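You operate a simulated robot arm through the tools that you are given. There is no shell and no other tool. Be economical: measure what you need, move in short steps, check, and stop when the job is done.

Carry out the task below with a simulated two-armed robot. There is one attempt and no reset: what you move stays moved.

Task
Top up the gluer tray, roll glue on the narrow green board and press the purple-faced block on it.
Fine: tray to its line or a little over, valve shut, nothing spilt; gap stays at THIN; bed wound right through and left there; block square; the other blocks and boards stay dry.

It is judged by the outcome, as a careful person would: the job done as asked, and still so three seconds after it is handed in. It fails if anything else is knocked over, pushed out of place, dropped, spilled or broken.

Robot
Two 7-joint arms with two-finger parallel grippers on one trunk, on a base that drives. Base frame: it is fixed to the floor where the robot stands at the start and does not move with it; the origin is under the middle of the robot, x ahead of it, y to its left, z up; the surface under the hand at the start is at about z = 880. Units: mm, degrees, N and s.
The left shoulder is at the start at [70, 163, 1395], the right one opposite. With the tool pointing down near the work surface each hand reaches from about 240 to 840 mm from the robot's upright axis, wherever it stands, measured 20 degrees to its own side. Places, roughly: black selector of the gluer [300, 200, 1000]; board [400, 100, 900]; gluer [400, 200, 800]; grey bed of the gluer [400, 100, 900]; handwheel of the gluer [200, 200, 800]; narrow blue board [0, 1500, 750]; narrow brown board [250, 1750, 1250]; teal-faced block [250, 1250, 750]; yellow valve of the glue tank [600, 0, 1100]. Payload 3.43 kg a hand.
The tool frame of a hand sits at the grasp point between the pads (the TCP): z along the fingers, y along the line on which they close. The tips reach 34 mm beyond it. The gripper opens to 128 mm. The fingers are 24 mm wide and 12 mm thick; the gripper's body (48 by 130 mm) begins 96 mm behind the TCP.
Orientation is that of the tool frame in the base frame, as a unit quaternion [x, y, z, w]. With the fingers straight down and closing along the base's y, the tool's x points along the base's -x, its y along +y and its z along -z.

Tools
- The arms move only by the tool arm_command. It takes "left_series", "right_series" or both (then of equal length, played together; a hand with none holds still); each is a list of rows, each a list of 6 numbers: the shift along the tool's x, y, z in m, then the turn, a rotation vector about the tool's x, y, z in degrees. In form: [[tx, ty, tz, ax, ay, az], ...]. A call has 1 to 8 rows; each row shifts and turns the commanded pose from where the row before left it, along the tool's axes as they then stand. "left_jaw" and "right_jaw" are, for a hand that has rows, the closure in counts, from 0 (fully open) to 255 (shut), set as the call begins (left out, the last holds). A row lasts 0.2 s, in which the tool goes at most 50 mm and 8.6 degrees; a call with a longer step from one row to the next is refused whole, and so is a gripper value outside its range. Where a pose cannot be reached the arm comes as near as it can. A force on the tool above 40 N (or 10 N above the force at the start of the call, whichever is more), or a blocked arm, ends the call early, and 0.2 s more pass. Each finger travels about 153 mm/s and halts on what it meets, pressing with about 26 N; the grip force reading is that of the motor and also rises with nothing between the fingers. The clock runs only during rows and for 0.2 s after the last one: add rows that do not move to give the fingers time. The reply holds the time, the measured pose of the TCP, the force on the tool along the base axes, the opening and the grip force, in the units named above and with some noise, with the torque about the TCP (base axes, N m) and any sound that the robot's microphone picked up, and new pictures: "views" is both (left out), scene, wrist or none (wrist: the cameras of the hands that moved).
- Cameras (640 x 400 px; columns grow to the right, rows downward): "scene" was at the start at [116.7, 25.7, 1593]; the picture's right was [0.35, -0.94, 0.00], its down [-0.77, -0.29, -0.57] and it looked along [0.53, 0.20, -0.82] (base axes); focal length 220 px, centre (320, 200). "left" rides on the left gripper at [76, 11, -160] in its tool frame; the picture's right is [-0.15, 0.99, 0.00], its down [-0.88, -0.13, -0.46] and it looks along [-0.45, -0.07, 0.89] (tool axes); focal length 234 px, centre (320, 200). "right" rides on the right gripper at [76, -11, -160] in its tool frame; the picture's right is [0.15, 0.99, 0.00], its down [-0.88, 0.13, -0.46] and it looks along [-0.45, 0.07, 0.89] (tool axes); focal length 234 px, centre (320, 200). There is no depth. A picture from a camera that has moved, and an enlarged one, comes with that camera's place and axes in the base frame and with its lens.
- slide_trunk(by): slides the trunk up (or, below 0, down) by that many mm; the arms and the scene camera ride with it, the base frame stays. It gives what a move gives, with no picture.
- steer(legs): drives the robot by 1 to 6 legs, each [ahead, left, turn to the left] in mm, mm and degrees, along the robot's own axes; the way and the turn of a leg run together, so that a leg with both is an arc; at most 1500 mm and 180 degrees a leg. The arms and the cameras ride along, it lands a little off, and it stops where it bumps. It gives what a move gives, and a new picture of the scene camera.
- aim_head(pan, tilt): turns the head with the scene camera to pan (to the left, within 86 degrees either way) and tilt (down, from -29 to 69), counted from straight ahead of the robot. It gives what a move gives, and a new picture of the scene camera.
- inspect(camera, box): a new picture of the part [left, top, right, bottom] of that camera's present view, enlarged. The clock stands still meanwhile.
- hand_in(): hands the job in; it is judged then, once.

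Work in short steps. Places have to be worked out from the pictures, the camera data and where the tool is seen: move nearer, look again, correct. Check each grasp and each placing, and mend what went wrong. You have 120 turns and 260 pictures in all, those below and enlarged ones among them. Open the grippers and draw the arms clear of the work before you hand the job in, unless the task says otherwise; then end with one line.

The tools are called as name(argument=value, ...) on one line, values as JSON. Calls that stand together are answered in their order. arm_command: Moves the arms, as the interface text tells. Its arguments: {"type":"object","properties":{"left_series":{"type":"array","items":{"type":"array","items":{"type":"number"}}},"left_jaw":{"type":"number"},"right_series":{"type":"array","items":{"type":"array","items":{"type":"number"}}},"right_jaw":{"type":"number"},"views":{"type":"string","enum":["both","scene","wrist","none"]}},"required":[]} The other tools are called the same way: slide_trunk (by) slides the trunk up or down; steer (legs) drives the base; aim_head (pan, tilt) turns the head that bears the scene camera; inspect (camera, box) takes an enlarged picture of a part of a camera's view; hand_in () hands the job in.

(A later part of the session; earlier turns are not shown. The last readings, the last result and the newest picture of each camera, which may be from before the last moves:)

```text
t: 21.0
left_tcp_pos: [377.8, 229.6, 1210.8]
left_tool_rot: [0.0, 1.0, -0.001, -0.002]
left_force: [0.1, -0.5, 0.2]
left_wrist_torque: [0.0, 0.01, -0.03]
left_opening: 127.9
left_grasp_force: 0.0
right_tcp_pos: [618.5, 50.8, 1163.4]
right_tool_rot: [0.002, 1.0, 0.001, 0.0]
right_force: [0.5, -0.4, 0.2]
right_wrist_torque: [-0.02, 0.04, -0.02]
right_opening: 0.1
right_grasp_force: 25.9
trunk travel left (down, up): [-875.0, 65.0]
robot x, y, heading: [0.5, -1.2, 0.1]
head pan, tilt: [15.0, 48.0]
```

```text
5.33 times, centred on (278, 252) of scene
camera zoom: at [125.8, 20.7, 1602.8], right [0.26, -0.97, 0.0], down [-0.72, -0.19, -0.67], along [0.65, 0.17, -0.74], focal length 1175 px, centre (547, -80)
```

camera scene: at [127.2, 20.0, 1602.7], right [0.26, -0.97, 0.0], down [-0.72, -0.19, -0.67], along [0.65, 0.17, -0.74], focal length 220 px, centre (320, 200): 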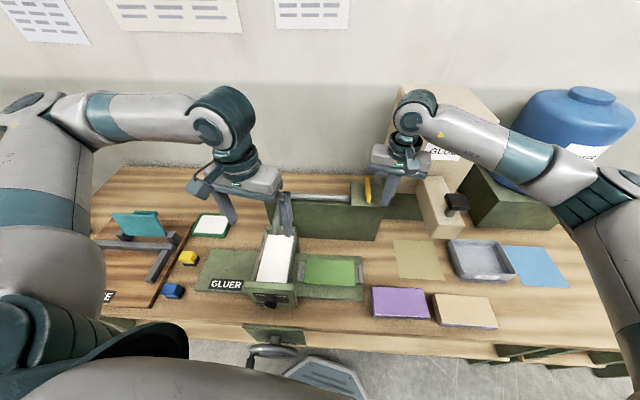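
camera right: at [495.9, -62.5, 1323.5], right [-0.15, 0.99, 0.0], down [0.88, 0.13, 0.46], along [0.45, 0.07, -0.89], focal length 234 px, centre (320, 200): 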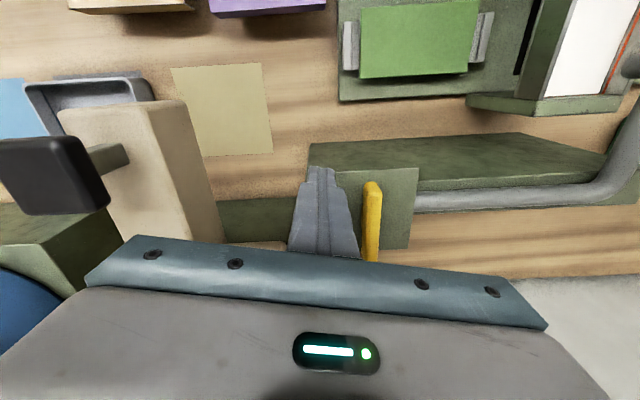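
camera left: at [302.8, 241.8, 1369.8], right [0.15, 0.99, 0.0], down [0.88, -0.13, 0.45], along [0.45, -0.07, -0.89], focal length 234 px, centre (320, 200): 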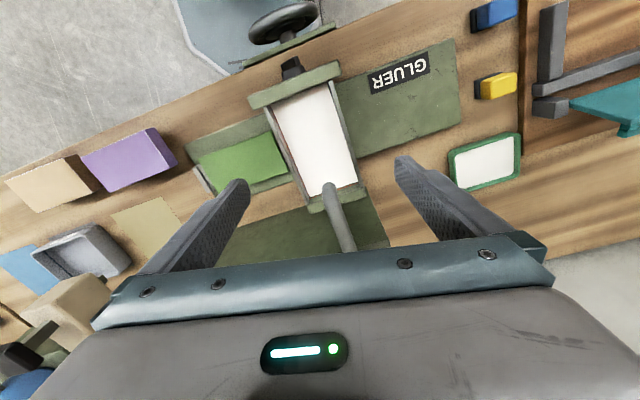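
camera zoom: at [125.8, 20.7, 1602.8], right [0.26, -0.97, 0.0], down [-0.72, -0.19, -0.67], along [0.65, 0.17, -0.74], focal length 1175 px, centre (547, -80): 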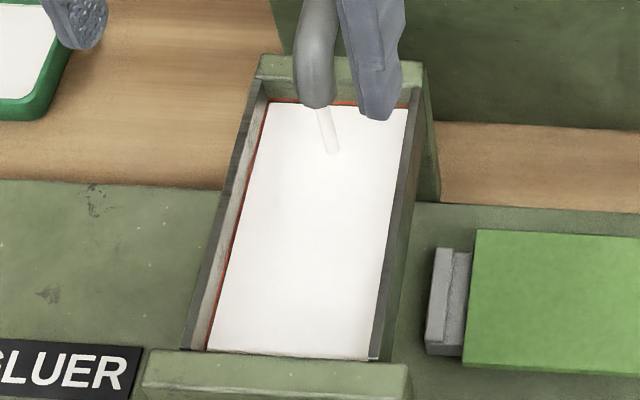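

Rise is about 2–3 px per 1.4 s with ~13 px of dark wall still below the line; I wait about 3.6 s more.

arm_command(right_series=[[0, 0, 0, 0, 0, 0], [0, 0, 0, 0, 0, 0], [0, 0, 0, 0, 0, 0], [0, 0, 0, 0, 0, 0], [0, 0, 0, 0, 0, 0], [0, 0, 0, 0, 0, 0], [0, 0, 0, 0, 0, 0], [0, 0, 0, 0, 0, 0]], views="none")

arm_command(right_series=[[0, 0, 0, 0, 0, 0], [0, 0, 0, 0, 0, 0], [0, 0, 0, 0, 0, 0], [0, 0, 0, 0, 0, 0], [0, 0, 0, 0, 0, 0], [0, 0, 0, 0, 0, 0], [0, 0, 0, 0, 0, 0], [0, 0, 0, 0, 0, 0]], views="none")

inspect(camera="left", box=[325, 172, 350, 192])

```text
t: 22.8
left_tcp_pos: [376.6, 230.0, 1210.8]
left_tool_rot: [-0.001, 1.0, -0.002, -0.001]
left_force: [0.6, -0.6, -0.3]
left_wrist_torque: [-0.01, 0.02, -0.01]
left_opening: 127.9
left_grasp_force: 0.0
right_tcp_pos: [618.0, 51.5, 1163.2]
right_tool_rot: [0.002, 1.0, 0.001, 0.0]
right_force: [0.0, -0.1, -0.8]
right_wrist_torque: [0.02, -0.01, 0.02]
right_opening: 0.2
right_grasp_force: 26.1
trunk travel left (down, up): [-875.0, 65.0]
robot x, y, heading: [-0.8, 3.7, -0.0]
head pan, tilt: [15.0, 48.0]
```

```text
t: 24.6
left_tcp_pos: [376.5, 230.2, 1210.8]
left_tool_rot: [-0.001, 1.0, -0.001, -0.002]
left_force: [-0.5, 1.3, 0.0]
left_wrist_torque: [-0.02, 0.0, 0.04]
left_opening: 128.1
left_grasp_force: 0.1
right_tcp_pos: [618.7, 51.5, 1164.2]
right_tool_rot: [0.001, 1.0, 0.0, 0.0]
right_force: [-0.6, -0.4, -0.1]
right_wrist_torque: [-0.02, -0.02, 0.01]
right_opening: 0.1
right_grasp_force: 25.3
trunk travel left (down, up): [-875.0, 65.0]
robot x, y, heading: [3.1, -1.2, -0.2]
head pan, tilt: [15.0, 48.0]
```

```text
16.00 times, centred on (338, 182) of left
camera zoom: at [301.8, 242.0, 1370.3], right [0.15, 0.99, 0.0], down [0.88, -0.13, 0.45], along [0.45, -0.07, -0.89], focal length 3747 px, centre (40, 488)
```

zoom: 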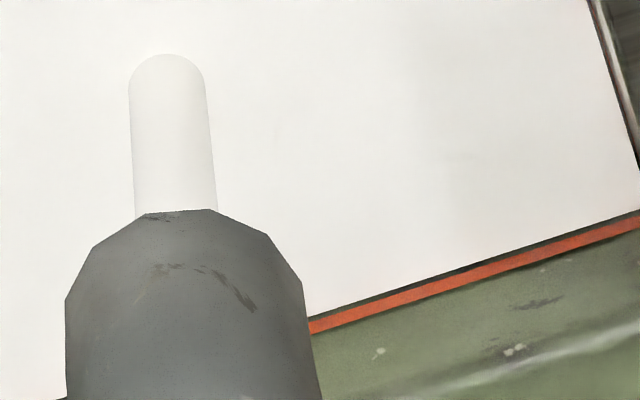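

Strip down to ~5 px at ~2 px/s. I wait 5.4 s more to bring it into the line, then check.

arm_command(right_series=[[0, 0, 0, 0, 0, 0], [0, 0, 0, 0, 0, 0], [0, 0, 0, 0, 0, 0], [0, 0, 0, 0, 0, 0], [0, 0, 0, 0, 0, 0], [0, 0, 0, 0, 0, 0], [0, 0, 0, 0, 0, 0], [0, 0, 0, 0, 0, 0]], views="none")

arm_command(right_series=[[0, 0, 0, 0, 0, 0], [0, 0, 0, 0, 0, 0], [0, 0, 0, 0, 0, 0], [0, 0, 0, 0, 0, 0], [0, 0, 0, 0, 0, 0], [0, 0, 0, 0, 0, 0], [0, 0, 0, 0, 0, 0], [0, 0, 0, 0, 0, 0]], views="none")

arm_command(right_series=[[0, 0, 0, 0, 0, 0], [0, 0, 0, 0, 0, 0], [0, 0, 0, 0, 0, 0], [0, 0, 0, 0, 0, 0], [0, 0, 0, 0, 0, 0], [0, 0, 0, 0, 0, 0], [0, 0, 0, 0, 0, 0], [0, 0, 0, 0, 0, 0]], views="none")

inspect(camera="left", box=[325, 172, 350, 192])

```text
t: 26.4
left_tcp_pos: [377.1, 230.6, 1211.8]
left_tool_rot: [0.0, 1.0, -0.001, -0.001]
left_force: [0.8, 1.1, 0.1]
left_wrist_torque: [0.02, 0.0, 0.02]
left_opening: 128.1
left_grasp_force: 0.0
right_tcp_pos: [617.9, 51.5, 1162.1]
right_tool_rot: [0.001, 1.0, 0.0, 0.0]
right_force: [0.0, 0.1, 0.9]
right_wrist_torque: [0.0, -0.02, 0.04]
right_opening: 0.0
right_grasp_force: 26.0
trunk travel left (down, up): [-875.0, 65.0]
robot x, y, heading: [-1.1, 1.4, 0.2]
head pan, tilt: [15.0, 48.0]
```

```text
t: 28.2
left_tcp_pos: [376.9, 230.3, 1211.4]
left_tool_rot: [0.0, 1.0, -0.001, -0.002]
left_force: [0.2, -0.5, -0.6]
left_wrist_torque: [0.01, -0.05, -0.02]
left_opening: 127.9
left_grasp_force: 0.1
right_tcp_pos: [618.8, 50.5, 1162.8]
right_tool_rot: [0.0, 1.0, 0.001, 0.0]
right_force: [-0.1, -0.5, 0.8]
right_wrist_torque: [0.03, -0.02, 0.01]
right_opening: 0.0
right_grasp_force: 26.6
trunk travel left (down, up): [-875.0, 65.0]
robot x, y, heading: [0.5, -1.9, 0.0]
head pan, tilt: [15.0, 48.0]
```

```text
t: 30.0
left_tcp_pos: [377.2, 230.4, 1210.9]
left_tool_rot: [0.0, 1.0, -0.002, -0.002]
left_force: [0.0, -0.3, 0.5]
left_wrist_torque: [0.0, 0.02, 0.01]
left_opening: 128.1
left_grasp_force: 0.1
right_tcp_pos: [618.8, 51.0, 1163.4]
right_tool_rot: [0.002, 1.0, 0.0, 0.0]
right_force: [0.1, 0.2, -0.1]
right_wrist_torque: [0.01, -0.03, -0.01]
right_opening: 0.0
right_grasp_force: 26.5
trunk travel left (down, up): [-875.0, 65.0]
robot x, y, heading: [1.2, 2.1, 0.1]
head pan, tilt: [15.0, 48.0]
```

```text
16.00 times, centred on (338, 182) of left
camera zoom: at [301.8, 242.0, 1370.3], right [0.15, 0.99, 0.0], down [0.88, -0.13, 0.45], along [0.45, -0.07, -0.89], focal length 3747 px, centre (40, 488)
```

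zoom: 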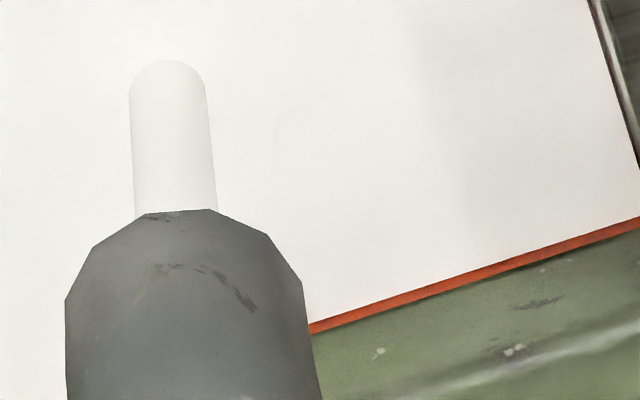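

The glue stands at mid-line. I now shut the valve, sweeping the bar's end back along its arc (about 1.5 s of flow still brings it near the line's top).

arm_command(right_series=[[0, 0, 0, 0, 0, 0], [0.008, -0.009, 0, 0, 0, 0], [0.0135, -0.0005, 0, 0, 0, 0], [0.0133, -0.0072, 0, 0, 0, 0], [0.0097, -0.0133, 0, 0, 0, 0], [0.0042, -0.006, 0, 0, 0, 0], [0.001, -0.004, 0, 0, 0, 0]], views="none")

inspect(camera="scene", box=[320, 120, 430, 220])

inspect(camera="left", box=[325, 172, 350, 192])

```text
t: 31.6
left_tcp_pos: [376.4, 232.1, 1210.9]
left_tool_rot: [0.0, 1.0, -0.002, -0.002]
left_force: [0.2, 0.5, 0.9]
left_wrist_torque: [-0.01, -0.03, 0.03]
left_opening: 128.1
left_grasp_force: 0.0
right_tcp_pos: [570.6, 13.3, 1164.2]
right_tool_rot: [-0.001, 1.0, 0.001, 0.0]
right_force: [4.5, 7.6, 0.2]
right_wrist_torque: [0.06, -0.07, 0.12]
right_opening: 0.1
right_grasp_force: 26.0
trunk travel left (down, up): [-875.0, 65.0]
robot x, y, heading: [2.2, 1.0, 0.2]
head pan, tilt: [15.0, 48.0]
```

```text
4.00 times, centred on (375, 170) of scene
camera zoom: at [126.6, 23.3, 1602.7], right [0.26, -0.97, 0.0], down [-0.72, -0.19, -0.67], along [0.65, 0.17, -0.74], focal length 881 px, centre (100, 320)
```

zoom: 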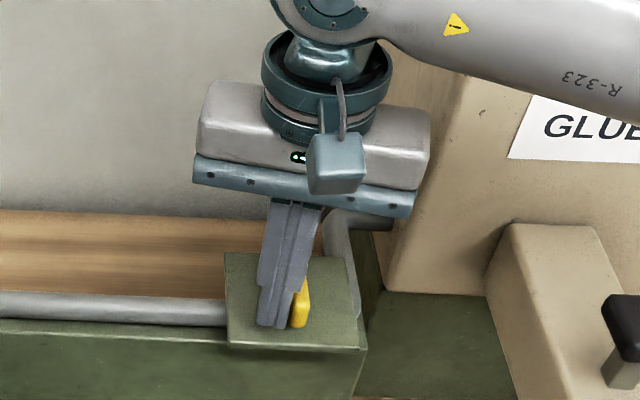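

```text
16.00 times, centred on (338, 182) of left
camera zoom: at [302.4, 244.3, 1369.7], right [0.15, 0.99, 0.0], down [0.88, -0.13, 0.45], along [0.45, -0.07, -0.89], focal length 3747 px, centre (40, 488)
```

zoom: 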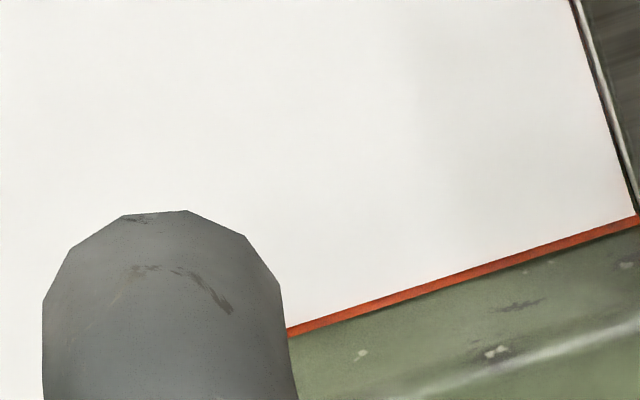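

The stream has stopped and the level sits just past mid-line. As rolling takes some glue, I give it one more ~2 s draw so it sits at the line's top: hop to the opening side first.

arm_command(right_series=[[0, 0.004, -0.02, 0, 0, 0], [0, 0, -0.024, 0, 0, 0], [0, -0.034, 0, 0, 0, 0], [0, -0.032, 0, 0, 0, 0], [0, 0, 0.042, 0, 0, 0]], views="none")

inspect(camera="scene", box=[320, 120, 430, 220])

```text
t: 32.8
left_tcp_pos: [378.2, 231.8, 1210.5]
left_tool_rot: [0.0, 1.0, -0.001, -0.003]
left_force: [0.2, -0.5, 0.0]
left_wrist_torque: [-0.02, 0.05, 0.02]
left_opening: 127.8
left_grasp_force: 0.0
right_tcp_pos: [570.3, -50.3, 1164.7]
right_tool_rot: [0.001, 1.0, 0.001, -0.001]
right_force: [-0.3, -0.1, 0.4]
right_wrist_torque: [-0.01, 0.04, -0.04]
right_opening: 0.0
right_grasp_force: 26.4
trunk travel left (down, up): [-875.0, 65.0]
robot x, y, heading: [-1.0, -1.2, 0.3]
head pan, tilt: [15.0, 48.0]
```

```text
4.00 times, centred on (375, 170) of scene
camera zoom: at [127.0, 22.1, 1602.7], right [0.26, -0.97, 0.0], down [-0.72, -0.19, -0.67], along [0.65, 0.17, -0.74], focal length 881 px, centre (100, 320)
```

zoom: 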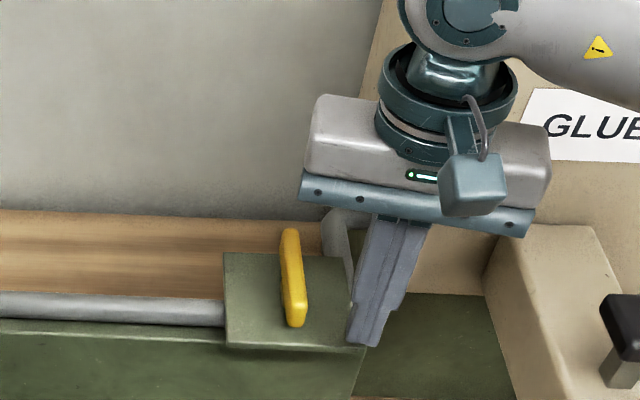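

The valve bar is back square (shut). Now open, hop and shut again in three quick calls.

arm_command(right_series=[[0, 0.018, 0, 0, 0, 0], [0, 0.012, 0, 0, 0, 0], [0, 0.01, 0, 0, 0, 0], [-0.003, 0.01, 0, 0, 0, 0], [-0.004, 0.01, 0, 0, 0, 0]], views="none")

arm_command(right_series=[[0, 0, -0.042, 0, 0, 0], [-0.022, 0.021, 0, 0, 0, 0], [-0.022, 0.021, 0, 0, 0, 0], [0, 0, 0.042, 0, 0, 0]], views="none")

inspect(camera="left", box=[325, 172, 350, 192])

```text
t: 34.0
left_tcp_pos: [376.3, 231.1, 1211.1]
left_tool_rot: [-0.001, 1.0, 0.0, -0.002]
left_force: [-0.1, 0.1, -0.6]
left_wrist_torque: [0.0, 0.02, -0.02]
left_opening: 128.0
left_grasp_force: 0.0
right_tcp_pos: [578.5, 9.5, 1164.2]
right_tool_rot: [0.001, 1.0, 0.001, 0.001]
right_force: [0.4, 0.0, 0.0]
right_wrist_torque: [0.01, -0.01, 0.0]
right_opening: 0.0
right_grasp_force: 26.1
trunk travel left (down, up): [-875.0, 65.0]
robot x, y, heading: [-1.6, 1.0, 0.1]
head pan, tilt: [15.0, 48.0]
```

```text
t: 35.0
left_tcp_pos: [376.4, 229.1, 1210.2]
left_tool_rot: [0.0, 1.0, 0.0, -0.002]
left_force: [-0.3, -0.2, -0.6]
left_wrist_torque: [0.03, 0.0, -0.01]
left_opening: 128.1
left_grasp_force: 0.1
right_tcp_pos: [624.6, 49.8, 1165.7]
right_tool_rot: [0.002, 1.0, 0.001, -0.001]
right_force: [0.8, 0.2, 0.0]
right_wrist_torque: [0.01, -0.02, 0.01]
right_opening: 0.0
right_grasp_force: 26.1
trunk travel left (down, up): [-875.0, 65.0]
robot x, y, heading: [0.9, -3.2, 0.2]
head pan, tilt: [15.0, 48.0]
```

```text
16.00 times, centred on (338, 182) of left
camera zoom: at [302.1, 240.6, 1370.5], right [0.15, 0.99, 0.0], down [0.88, -0.13, 0.45], along [0.45, -0.07, -0.89], focal length 3747 px, centre (40, 488)
```

zoom: 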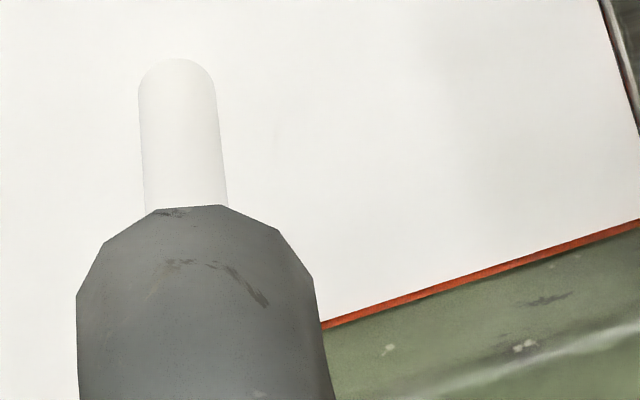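

Good, near the top of the line. Shut it now.

arm_command(right_series=[[0.013, -0.008, 0, 0, 0, 0], [0.0145, -0.0005, 0, 0, 0, 0], [0.0133, -0.0072, 0, 0, 0, 0], [0.0097, -0.0133, 0, 0, 0, 0], [0.0042, -0.006, 0, 0, 0, 0], [0.001, -0.005, 0, 0, 0, 0], [0, -0.004, 0, 0, 0, 0]], views="none")

inspect(camera="left", box=[325, 172, 350, 192])

```text
t: 36.6
left_tcp_pos: [376.9, 233.4, 1210.5]
left_tool_rot: [0.0, 1.0, -0.001, -0.002]
left_force: [0.1, 0.1, 0.3]
left_wrist_torque: [0.01, 0.05, 0.02]
left_opening: 127.8
left_grasp_force: 0.2
right_tcp_pos: [565.5, 12.1, 1165.3]
right_tool_rot: [-0.001, 1.0, 0.001, 0.0]
right_force: [3.3, 12.3, 0.4]
right_wrist_torque: [0.16, -0.03, 0.14]
right_opening: 0.0
right_grasp_force: 26.0
trunk travel left (down, up): [-875.0, 65.0]
robot x, y, heading: [-0.1, 0.7, 0.1]
head pan, tilt: [15.0, 48.0]
```

```text
16.00 times, centred on (338, 182) of left
camera zoom: at [302.0, 245.3, 1369.6], right [0.15, 0.99, 0.0], down [0.88, -0.13, 0.45], along [0.45, -0.07, -0.89], focal length 3747 px, centre (40, 488)
```

zoom: 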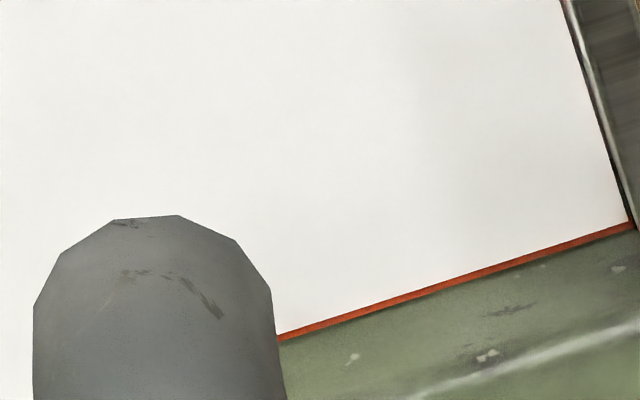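

Stream off, level in the upper half of the line, valve hard against its stop (12 N). I draw both hands up and back.

arm_command(right_series=[[0, 0.004, -0.025, 0, 0, 0], [0, 0, -0.045, 0, 0, 0], [0.03, -0.02, -0.035, 0, 0, 0], [0.03, -0.03, -0.025, 0, 0, 0], [0.03, -0.03, -0.025, 0, 0, 0], [0.03, -0.03, -0.025, 0, 0, 0]], left_series=[[0, 0, -0.03, 0, 0, 0], [0, 0, -0.03, 0, 0, 0], [-0.01, 0.01, -0.03, 0, 0, 0], [-0.01, 0.01, -0.03, 0, 0, 0], [-0.01, 0.01, -0.03, 0, 0, 0], [0, 0, 0, 0, 0, 0]], views="none")

inspect(camera="scene", box=[320, 120, 430, 220])

```text
refused: row 3 steps farther than a row can; nothing moved
```

```text
4.00 times, centred on (375, 170) of scene
camera zoom: at [126.3, 24.5, 1602.7], right [0.26, -0.97, 0.0], down [-0.72, -0.19, -0.67], along [0.65, 0.17, -0.74], focal length 881 px, centre (100, 320)
```

zoom: 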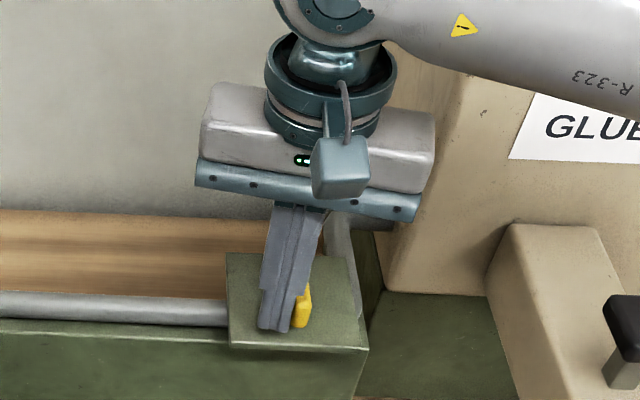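

A row was slightly too long; same withdrawal with shorter steps.

arm_command(right_series=[[0, 0.004, -0.025, 0, 0, 0], [0, 0, -0.045, 0, 0, 0], [0.025, -0.02, -0.03, 0, 0, 0], [0.03, -0.025, -0.025, 0, 0, 0], [0.03, -0.025, -0.025, 0, 0, 0], [0.03, -0.025, -0.025, 0, 0, 0]], left_series=[[0, 0, -0.03, 0, 0, 0], [0, 0, -0.03, 0, 0, 0], [-0.01, 0.01, -0.03, 0, 0, 0], [-0.01, 0.01, -0.03, 0, 0, 0], [-0.01, 0.01, -0.03, 0, 0, 0], [0, 0, 0, 0, 0, 0]], views="none")

inspect(camera="scene", box=[320, 120, 430, 220])

```text
t: 38.0
left_tcp_pos: [404.9, 260.5, 1363.1]
left_tool_rot: [0.0, 1.0, 0.0, 0.0]
left_force: [-1.2, -0.1, -0.2]
left_wrist_torque: [-0.01, -0.04, 0.02]
left_opening: 128.0
left_grasp_force: 0.1
right_tcp_pos: [448.4, -84.1, 1341.4]
right_tool_rot: [0.002, 1.0, 0.001, 0.0]
right_force: [-0.8, 0.8, -0.3]
right_wrist_torque: [-0.01, -0.03, -0.02]
right_opening: 0.0
right_grasp_force: 25.9
trunk travel left (down, up): [-875.0, 65.0]
robot x, y, heading: [-2.3, 2.5, -0.0]
head pan, tilt: [15.0, 48.0]
```

```text
4.00 times, centred on (375, 170) of scene
camera zoom: at [124.5, 20.0, 1602.9], right [0.26, -0.97, 0.0], down [-0.72, -0.19, -0.67], along [0.65, 0.17, -0.74], focal length 881 px, centre (100, 320)
```

zoom: 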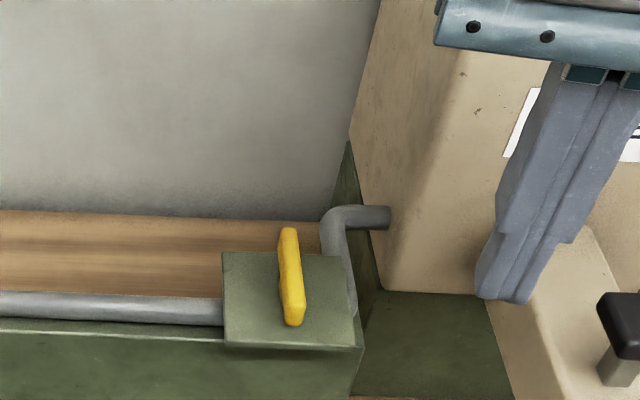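

Valve is shut and hands are clear. I back the robot off 450 mm to see the handwheel and selector from the front.

steer(legs=[[-450, 0, 0]])

aim_head(pan=18, tilt=45)

inspect(camera="scene", box=[240, 100, 440, 280])

```text
t: 40.7
left_tcp_pos: [-39.3, 260.5, 1361.1]
left_tool_rot: [0.001, 1.0, -0.001, 0.0]
left_force: [0.2, 0.2, -0.1]
left_wrist_torque: [0.01, 0.02, 0.01]
left_opening: 128.1
left_grasp_force: 0.0
right_tcp_pos: [4.7, -84.9, 1340.0]
right_tool_rot: [0.001, 1.0, 0.0, -0.001]
right_force: [-0.3, -0.1, -0.5]
right_wrist_torque: [-0.03, -0.01, 0.01]
right_opening: 0.0
right_grasp_force: 26.1
trunk travel left (down, up): [-875.0, 65.0]
robot x, y, heading: [-452.1, 1.4, -0.2]
head pan, tilt: [15.0, 48.0]
camera scene: at [-319.4, 20.8, 1602.6], right [0.26, -0.97, 0.0], down [-0.72, -0.19, -0.67], along [0.65, 0.17, -0.74], focal length 220 px, centre (320, 200)
```

scene: 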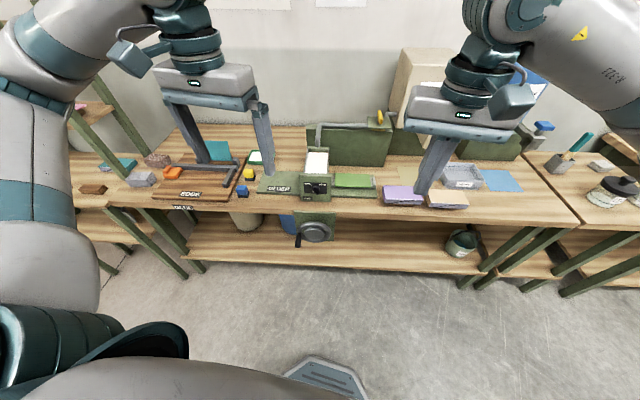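

```text
t: 41.3
left_tcp_pos: [-41.5, 260.1, 1362.5]
left_tool_rot: [0.001, 1.0, -0.001, 0.0]
left_force: [0.3, 0.1, 0.2]
left_wrist_torque: [-0.03, 0.0, -0.02]
left_opening: 127.8
left_grasp_force: 0.1
right_tcp_pos: [3.2, -85.0, 1341.1]
right_tool_rot: [0.001, 1.0, 0.001, -0.001]
right_force: [0.1, -0.1, 0.1]
right_wrist_torque: [-0.03, -0.02, -0.03]
right_opening: 0.0
right_grasp_force: 25.7
trunk travel left (down, up): [-875.0, 65.0]
robot x, y, heading: [-444.0, 1.6, -0.1]
head pan, tilt: [18.0, 45.0]
camera scene: at [-319.5, 25.5, 1606.9], right [0.31, -0.95, 0.0], down [-0.67, -0.22, -0.71], along [0.67, 0.22, -0.71], focal length 220 px, centre (320, 200)
```

scene: 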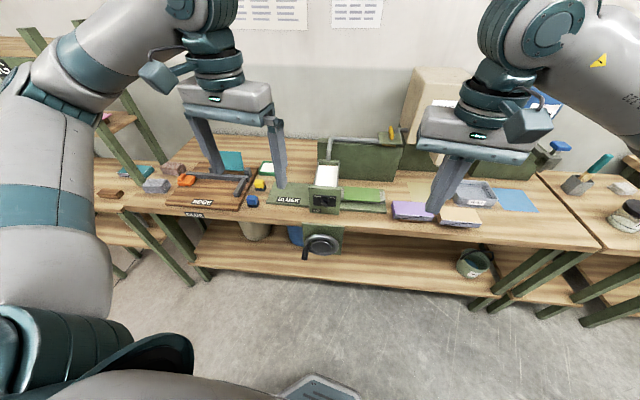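

```text
2.22 times, centred on (340, 190) of scene
camera zoom: at [-319.5, 25.5, 1606.9], right [0.31, -0.95, 0.0], down [-0.67, -0.22, -0.71], along [0.67, 0.22, -0.71], focal length 490 px, centre (276, 222)
```

zoom: 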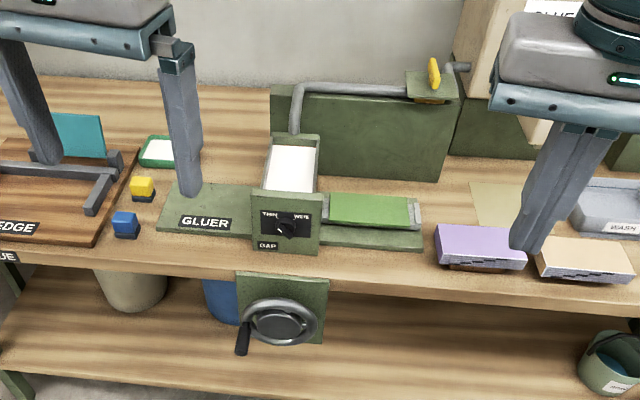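

inspect(camera="scene", box=[300, 180, 350, 220])

inspect(camera="scene", box=[285, 215, 365, 270])

```text
10.00 times, centred on (325, 200) of scene
camera zoom: at [-319.5, 25.5, 1606.9], right [0.31, -0.95, 0.0], down [-0.67, -0.22, -0.71], along [0.67, 0.22, -0.71], focal length 2203 px, centre (270, 200)
```

zoom: 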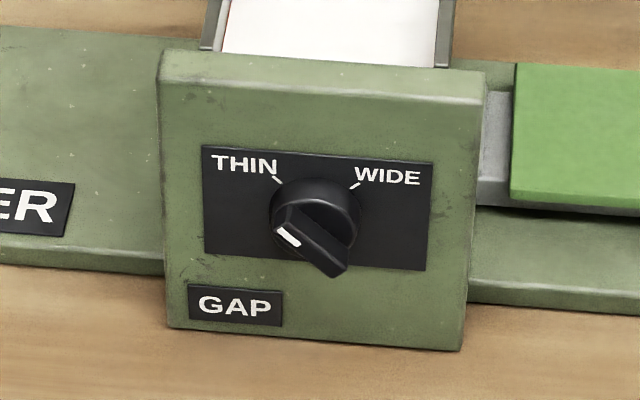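

```text
7.27 times, centred on (325, 242) of scene
camera zoom: at [-319.5, 25.5, 1606.9], right [0.31, -0.95, 0.0], down [-0.67, -0.22, -0.71], along [0.67, 0.22, -0.71], focal length 1602 px, centre (284, -109)
```

zoom: 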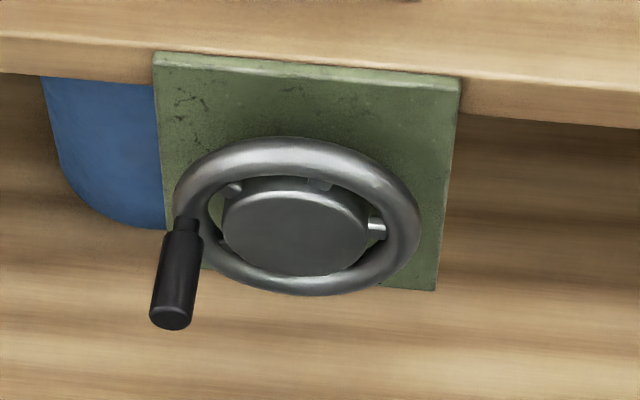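

The pointer is at THIN — good. For a second view of the crank I slide the trunk down 300 mm (hands are in front of the bench).

slide_trunk(by=-300)

inspect(camera="scene", box=[220, 60, 420, 220])

```text
t: 44.3
left_tcp_pos: [-42.1, 260.5, 1061.2]
left_tool_rot: [0.001, 1.0, -0.001, 0.0]
left_force: [0.1, -0.7, 0.5]
left_wrist_torque: [0.03, -0.03, -0.01]
left_opening: 127.8
left_grasp_force: 0.1
right_tcp_pos: [2.0, -84.5, 1041.7]
right_tool_rot: [0.0, 1.0, 0.001, -0.001]
right_force: [-0.5, -1.0, 0.0]
right_wrist_torque: [-0.01, 0.04, 0.0]
right_opening: 0.1
right_grasp_force: 26.2
trunk travel left (down, up): [-575.0, 365.0]
robot x, y, heading: [-448.5, -1.7, -0.4]
head pan, tilt: [18.0, 45.0]
```

```text
2.50 times, centred on (320, 140) of scene
camera zoom: at [-320.4, 25.4, 1307.0], right [0.31, -0.95, 0.0], down [-0.67, -0.22, -0.71], along [0.67, 0.22, -0.71], focal length 551 px, centre (320, 350)
```

zoom: 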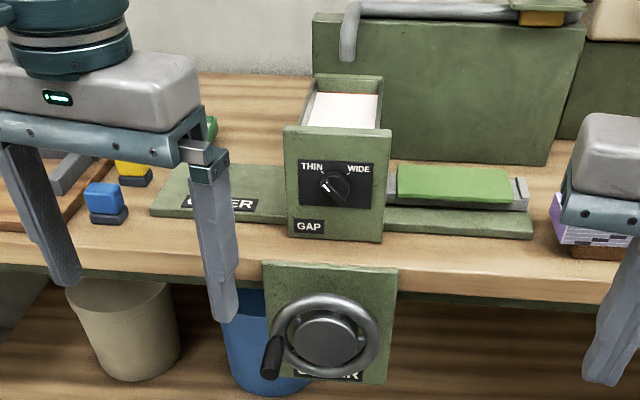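

inspect(camera="scene", box=[285, 155, 365, 220])

```text
6.15 times, centred on (325, 188) of scene
camera zoom: at [-320.4, 25.4, 1307.0], right [0.31, -0.95, 0.0], down [-0.67, -0.22, -0.71], along [0.67, 0.22, -0.71], focal length 1356 px, centre (289, 277)
```

zoom: 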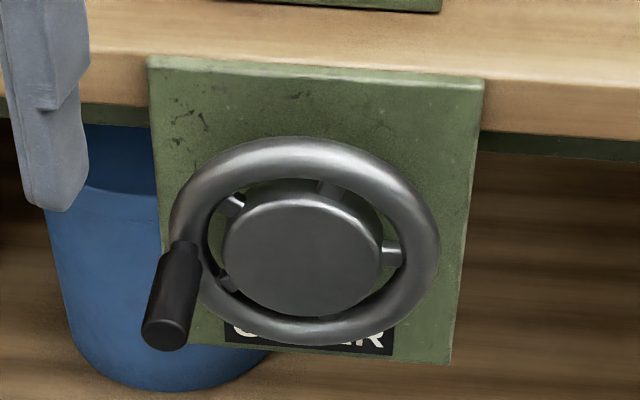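

Triangulated: wheel centre ≈ [184,182,796], crank handle ≈ [127,234,796] (radius ~63, at 9 o'clock), station yaw ~12°. I bring the left hand above/in front of it, yawed 12° and tilted ~20° forward.

arm_command(left_series=[[-0.029, -0.0063, 0.031, 0, 0, 0], [-0.029, -0.0063, 0.031, 0, 0, 0], [-0.029, -0.0063, 0.031, 0, 0, 0], [-0.029, -0.0063, 0.031, 0, 0, 0], [-0.029, -0.0063, 0.031, 0, 0, 0], [0, 0, 0, 0, -6.6, -4], [0, 0, 0, 0, -6.6, -4], [0, 0, 0, 0, -6.6, -4]], left_jaw=120)

inspect(camera="scene", box=[245, 100, 385, 230])

```text
t: 46.1
left_tcp_pos: [103.7, 228.0, 907.0]
left_tool_rot: [-0.104, 0.98, -0.001, 0.172]
left_force: [0.0, 0.0, -0.8]
left_wrist_torque: [-0.04, -0.02, 0.0]
left_opening: 67.9
left_grasp_force: 0.0
right_tcp_pos: [1.8, -83.3, 1041.0]
right_tool_rot: [0.001, 1.0, 0.0, 0.0]
right_force: [-0.1, 0.3, 0.0]
right_wrist_torque: [-0.02, -0.02, 0.01]
right_opening: 0.0
right_grasp_force: 25.9
trunk travel left (down, up): [-575.0, 365.0]
robot x, y, heading: [-449.6, -1.2, -0.1]
head pan, tilt: [18.0, 45.0]
camera scene: at [-320.6, 25.6, 1307.0], right [0.31, -0.95, 0.0], down [-0.67, -0.22, -0.71], along [0.67, 0.22, -0.71], focal length 220 px, centre (320, 200)
camera left: at [-22.3, 218.7, 1029.9], right [-0.07, 1.0, 0.01], down [0.68, 0.04, 0.73], along [0.73, 0.06, -0.68], focal length 234 px, centre (320, 200)
```

scene: 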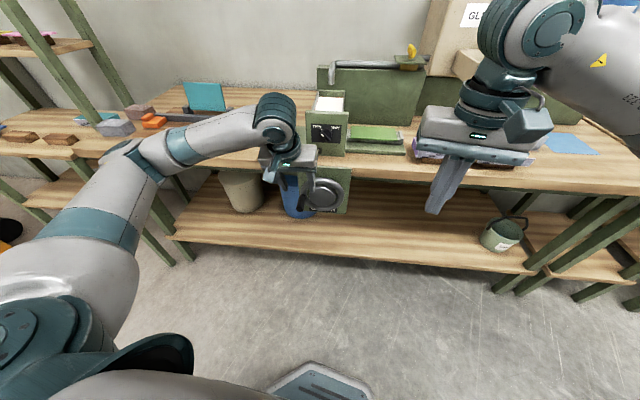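
left: 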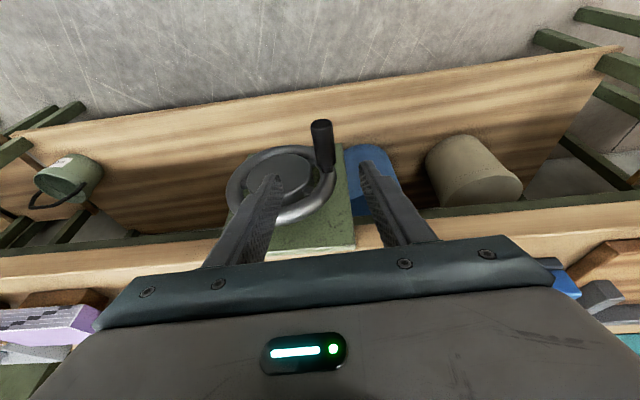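

```text
3.08 times, centred on (315, 165) of scene
camera zoom: at [-320.6, 25.6, 1307.0], right [0.31, -0.95, 0.0], down [-0.67, -0.22, -0.71], along [0.67, 0.22, -0.71], focal length 678 px, centre (335, 308)
```

zoom: 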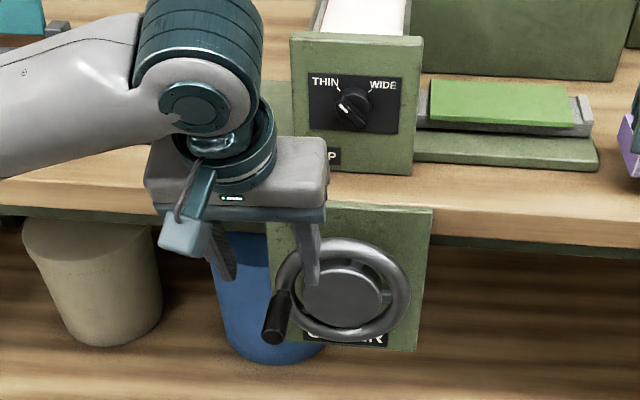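

The handle lies centred between the fingers. I lower the hand onto it.

arm_command(left_series=[[0.006, 0.0004, 0.037, 0, 0, 0], [0.006, 0.0004, 0.037, 0, 0, 0], [0.006, 0.0004, 0.037, 0, 0, 0]])

inspect(camera="scene", box=[265, 140, 365, 230])

inspect(camera="left", box=[220, 80, 420, 240])

```text
t: 46.9
left_tcp_pos: [123.4, 227.7, 795.0]
left_tool_rot: [-0.103, 0.98, 0.0, 0.172]
left_force: [-0.2, 0.7, 0.5]
left_wrist_torque: [-0.04, 0.04, 0.03]
left_opening: 67.7
left_grasp_force: 0.0
right_tcp_pos: [1.5, -84.2, 1041.7]
right_tool_rot: [0.001, 1.0, 0.002, 0.0]
right_force: [-0.4, -0.9, -0.7]
right_wrist_torque: [-0.01, 0.03, 0.0]
right_opening: 0.1
right_grasp_force: 26.5
trunk travel left (down, up): [-575.0, 365.0]
robot x, y, heading: [-445.1, 2.2, -0.1]
head pan, tilt: [18.0, 45.0]
camera scene: at [-319.5, 25.8, 1307.0], right [0.31, -0.95, 0.0], down [-0.67, -0.22, -0.71], along [0.67, 0.22, -0.71], focal length 220 px, centre (320, 200)
camera left: at [-1.7, 217.9, 919.5], right [-0.07, 1.0, 0.01], down [0.68, 0.04, 0.73], along [0.73, 0.06, -0.68], focal length 234 px, centre (320, 200)
```

scene: 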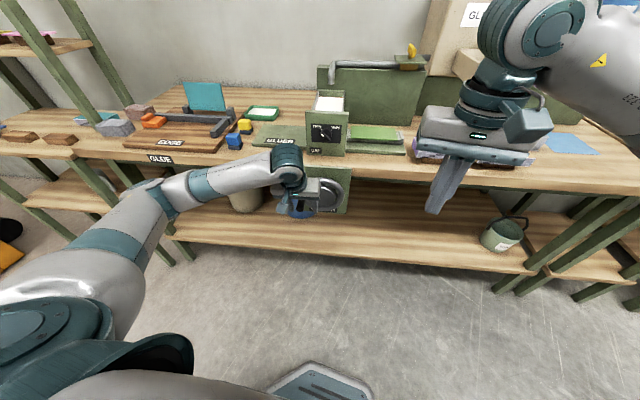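
left: 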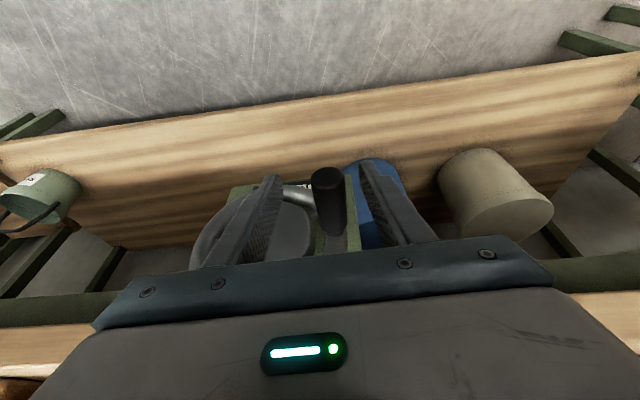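

```text
4.44 times, centred on (315, 185) of scene
camera zoom: at [-319.5, 25.8, 1307.0], right [0.31, -0.95, 0.0], down [-0.67, -0.22, -0.71], along [0.67, 0.22, -0.71], focal length 979 px, centre (342, 267)
```

zoom: 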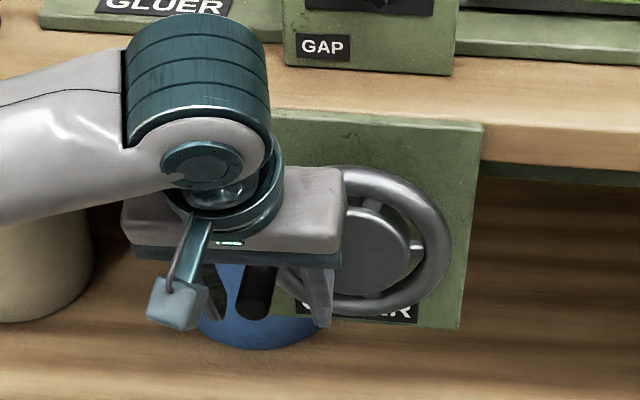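

```text
2.50 times, centred on (320, 160) of left
camera zoom: at [-1.7, 217.9, 919.5], right [-0.07, 1.0, 0.01], down [0.68, 0.04, 0.73], along [0.73, 0.06, -0.68], focal length 585 px, centre (320, 300)
```

zoom: 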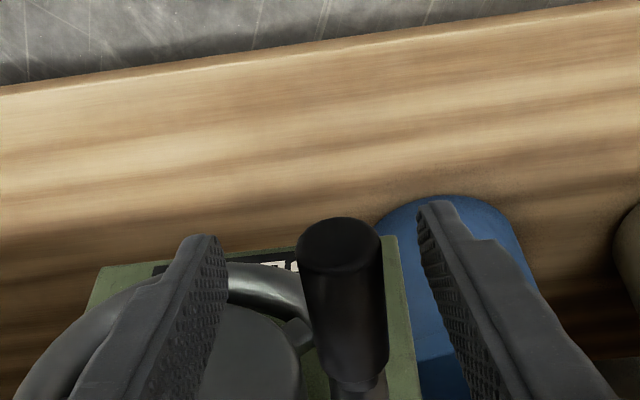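

The handle is between the pads, ~4 mm toward +y. I centre and close on it.

arm_command(left_series=[[0, 0.004, 0, 0, 0, 0], [0, 0, 0, 0, 0, 0], [0, 0, 0, 0, 0, 0]], left_jaw=255, views="wrist")

```text
t: 47.7
left_tcp_pos: [122.4, 234.7, 796.2]
left_tool_rot: [-0.105, 0.98, 0.0, 0.172]
left_force: [-5.8, 14.8, -1.4]
left_wrist_torque: [0.08, -0.06, -1.39]
left_opening: 24.2
left_grasp_force: 44.7
right_tcp_pos: [2.7, -80.9, 1040.6]
right_tool_rot: [0.001, 1.0, 0.0, 0.0]
right_force: [0.8, -0.2, 0.6]
right_wrist_torque: [-0.01, 0.01, -0.04]
right_opening: 0.2
right_grasp_force: 26.1
trunk travel left (down, up): [-575.0, 365.0]
robot x, y, heading: [-446.8, 2.7, 0.1]
head pan, tilt: [18.0, 45.0]
camera left: at [-3.3, 224.4, 919.9], right [-0.07, 1.0, 0.01], down [0.68, 0.04, 0.73], along [0.73, 0.06, -0.68], focal length 234 px, centre (320, 200)
```

left: 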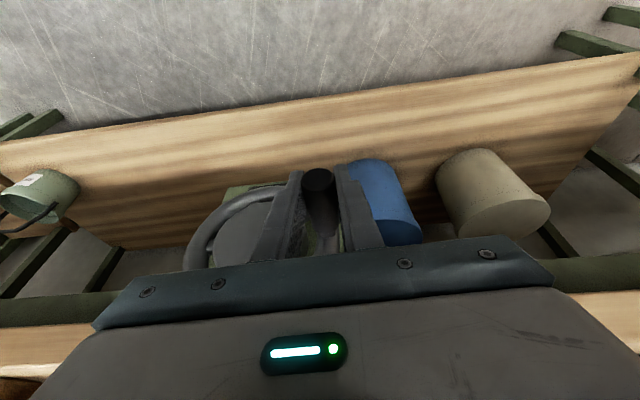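

Firmly gripped (24 mm handle). I test-turn clockwise 30° and watch the bed.

arm_command(left_series=[[-0.0057, 0.0008, -0.0156, 0, 0, 0], [-0.0053, -0.0064, -0.0145, 0, 0, 0]], views="none")

inspect(camera="scene", box=[245, 80, 425, 230])

```text
t: 48.3
left_tcp_pos: [123.5, 228.4, 828.4]
left_tool_rot: [-0.103, 0.98, 0.0, 0.17]
left_force: [-7.6, 6.0, -8.0]
left_wrist_torque: [0.59, -0.09, -0.27]
left_opening: 24.5
left_grasp_force: 44.8
right_tcp_pos: [1.9, -83.6, 1041.9]
right_tool_rot: [0.001, 1.0, 0.0, 0.0]
right_force: [0.5, 0.3, 0.1]
right_wrist_torque: [0.01, -0.01, -0.02]
right_opening: 0.0
right_grasp_force: 26.4
trunk travel left (down, up): [-575.0, 365.0]
robot x, y, heading: [-444.7, -0.3, 0.0]
head pan, tilt: [18.0, 45.0]
```

```text
2.67 times, centred on (335, 155) of scene
camera zoom: at [-320.4, 26.3, 1306.9], right [0.31, -0.95, 0.0], down [-0.67, -0.22, -0.71], along [0.67, 0.22, -0.71], focal length 588 px, centre (280, 320)
```

zoom: 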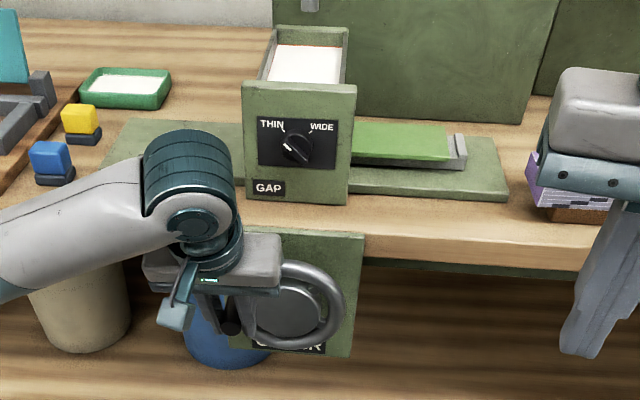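

Bed moves left — clockwise is right (about 40 mm for 30°, ~8 N). I continue to the top (90°).

arm_command(left_series=[[-0.0046, -0.0103, -0.0127, 0, 0, 0], [-0.0035, -0.0135, -0.0097, 0, 0, 0], [-0.0022, -0.0157, -0.0061, 0, 0, 0], [-0.0008, -0.0168, -0.0021, 0, 0, 0]], views="none")

inspect(camera="scene", box=[245, 80, 425, 230])

```text
t: 49.3
left_tcp_pos: [136.0, 172.6, 863.4]
left_tool_rot: [-0.103, 0.98, -0.002, 0.171]
left_force: [-2.6, 5.8, 4.4]
left_wrist_torque: [0.4, 0.15, 0.02]
left_opening: 24.3
left_grasp_force: 44.8
right_tcp_pos: [1.7, -84.9, 1040.2]
right_tool_rot: [0.001, 1.0, 0.002, 0.0]
right_force: [0.0, 0.5, 0.7]
right_wrist_torque: [0.01, 0.01, 0.04]
right_opening: 0.0
right_grasp_force: 25.6
trunk travel left (down, up): [-575.0, 365.0]
robot x, y, heading: [-449.7, 0.2, -0.1]
head pan, tilt: [18.0, 45.0]
```

```text
2.67 times, centred on (335, 155) of scene
camera zoom: at [-320.7, 25.2, 1306.9], right [0.31, -0.95, 0.0], down [-0.67, -0.22, -0.71], along [0.67, 0.22, -0.71], focal length 588 px, centre (280, 320)
```

zoom: 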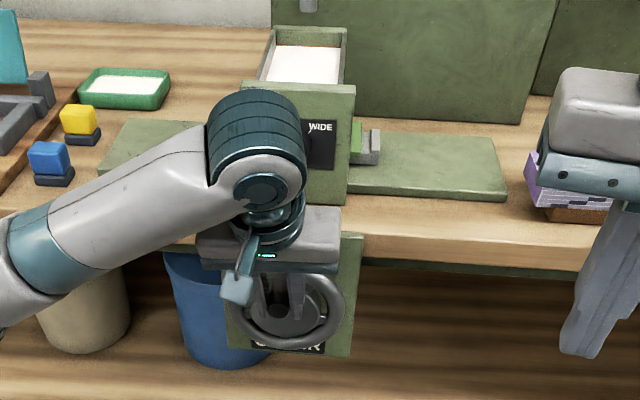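

Works well; the board is passing under the roller. On from 90° to 150°.

arm_command(left_series=[[0.0008, -0.0168, 0.0021, 0, 0, 0], [0.0022, -0.0157, 0.0061, 0, 0, 0], [0.0035, -0.0135, 0.0097, 0, 0, 0], [0.0046, -0.0103, 0.0127, 0, 0, 0]], views="none")

inspect(camera="scene", box=[245, 80, 425, 230])

```text
t: 50.3
left_tcp_pos: [147.0, 118.1, 830.5]
left_tool_rot: [-0.103, 0.98, -0.001, 0.17]
left_force: [-2.7, 9.2, -0.6]
left_wrist_torque: [0.08, 0.5, -0.56]
left_opening: 24.8
left_grasp_force: 44.4
right_tcp_pos: [2.4, -83.7, 1041.2]
right_tool_rot: [0.001, 1.0, 0.001, 0.001]
right_force: [0.5, 0.0, -0.1]
right_wrist_torque: [0.02, 0.0, 0.04]
right_opening: 0.3
right_grasp_force: 26.3
trunk travel left (down, up): [-575.0, 365.0]
robot x, y, heading: [-446.3, 0.2, -0.0]
head pan, tilt: [18.0, 45.0]
```

```text
2.67 times, centred on (335, 155) of scene
camera zoom: at [-320.3, 26.2, 1306.8], right [0.31, -0.95, 0.0], down [-0.67, -0.22, -0.71], along [0.67, 0.22, -0.71], focal length 588 px, centre (280, 320)
```

zoom: 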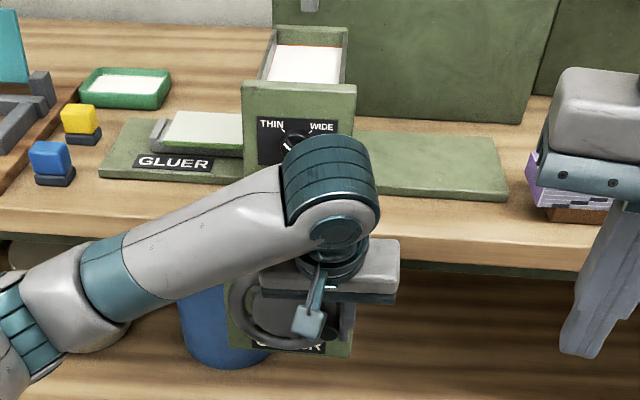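

The board emerges coated. On from 150° to 210°.

arm_command(left_series=[[0.0054, -0.0045, 0.0148, 0, 0, 0], [0.0057, -0.0022, 0.0158, 0, 0, 0], [0.0057, 0.0022, 0.0158, 0, 0, 0], [0.0054, 0.0065, 0.0148, 0, 0, 0]], views="none")

inspect(camera="scene", box=[245, 80, 425, 230])

```text
t: 51.3
left_tcp_pos: [148.4, 108.9, 787.0]
left_tool_rot: [-0.101, 0.978, -0.012, 0.182]
left_force: [-16.9, -5.1, 21.7]
left_wrist_torque: [0.0, 0.4, 0.49]
left_opening: 24.8
left_grasp_force: 44.8
right_tcp_pos: [-1.1, -85.7, 1042.9]
right_tool_rot: [0.002, 1.0, 0.001, 0.0]
right_force: [-0.7, 0.2, 0.2]
right_wrist_torque: [-0.04, 0.01, 0.0]
right_opening: 0.0
right_grasp_force: 25.9
trunk travel left (down, up): [-575.0, 365.0]
robot x, y, heading: [-445.5, 1.9, -0.3]
head pan, tilt: [18.0, 45.0]
stopped in row 4 (left hand): the force on the tool passed its limit at 91 N (the readings are from after the stop); the commanded pose is now the measured one
```

```text
2.67 times, centred on (335, 155) of scene
camera zoom: at [-324.3, 25.1, 1307.4], right [0.31, -0.95, 0.0], down [-0.67, -0.22, -0.71], along [0.68, 0.22, -0.71], focal length 588 px, centre (280, 320)
```

zoom: 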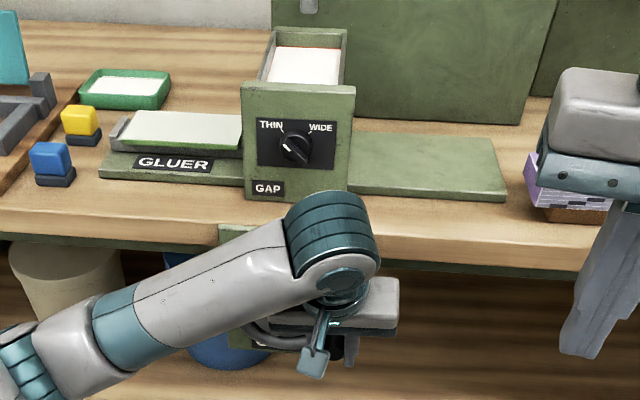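

The wheel stopped hard near 188°; maybe the bed's end stop. I look closely at the bed's left position and at the hand.

inspect(camera="scene", box=[268, 100, 348, 150])

inspect(camera="left", box=[120, 40, 520, 290])

inspect(camera="scene", box=[310, 150, 390, 230])

```text
8.00 times, centred on (308, 125) of scene
camera zoom: at [-324.3, 25.1, 1307.4], right [0.31, -0.95, 0.0], down [-0.67, -0.22, -0.71], along [0.68, 0.22, -0.71], focal length 1763 px, centre (416, 800)
```

zoom: 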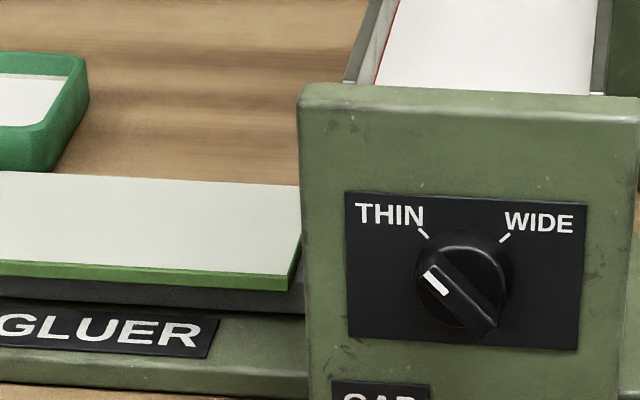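

```text
1.60 times, centred on (320, 165) of left
camera zoom: at [20.4, 102.1, 907.4], right [-0.06, 1.0, -0.01], down [0.67, 0.04, 0.74], along [0.74, 0.04, -0.67], focal length 375 px, centre (320, 256)
```

zoom: 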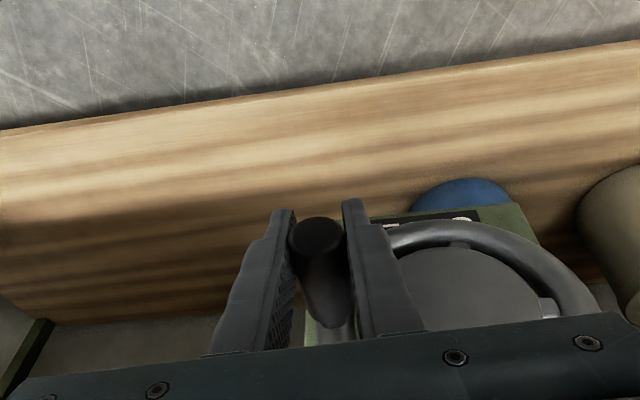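

```text
5.00 times, centred on (350, 190) of scene
camera zoom: at [-324.3, 25.1, 1307.4], right [0.31, -0.95, 0.0], down [-0.67, -0.22, -0.71], along [0.68, 0.22, -0.71], focal length 1102 px, centre (170, 250)
```

zoom: 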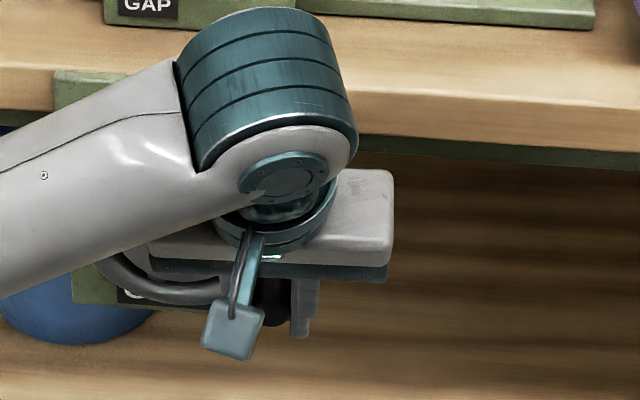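

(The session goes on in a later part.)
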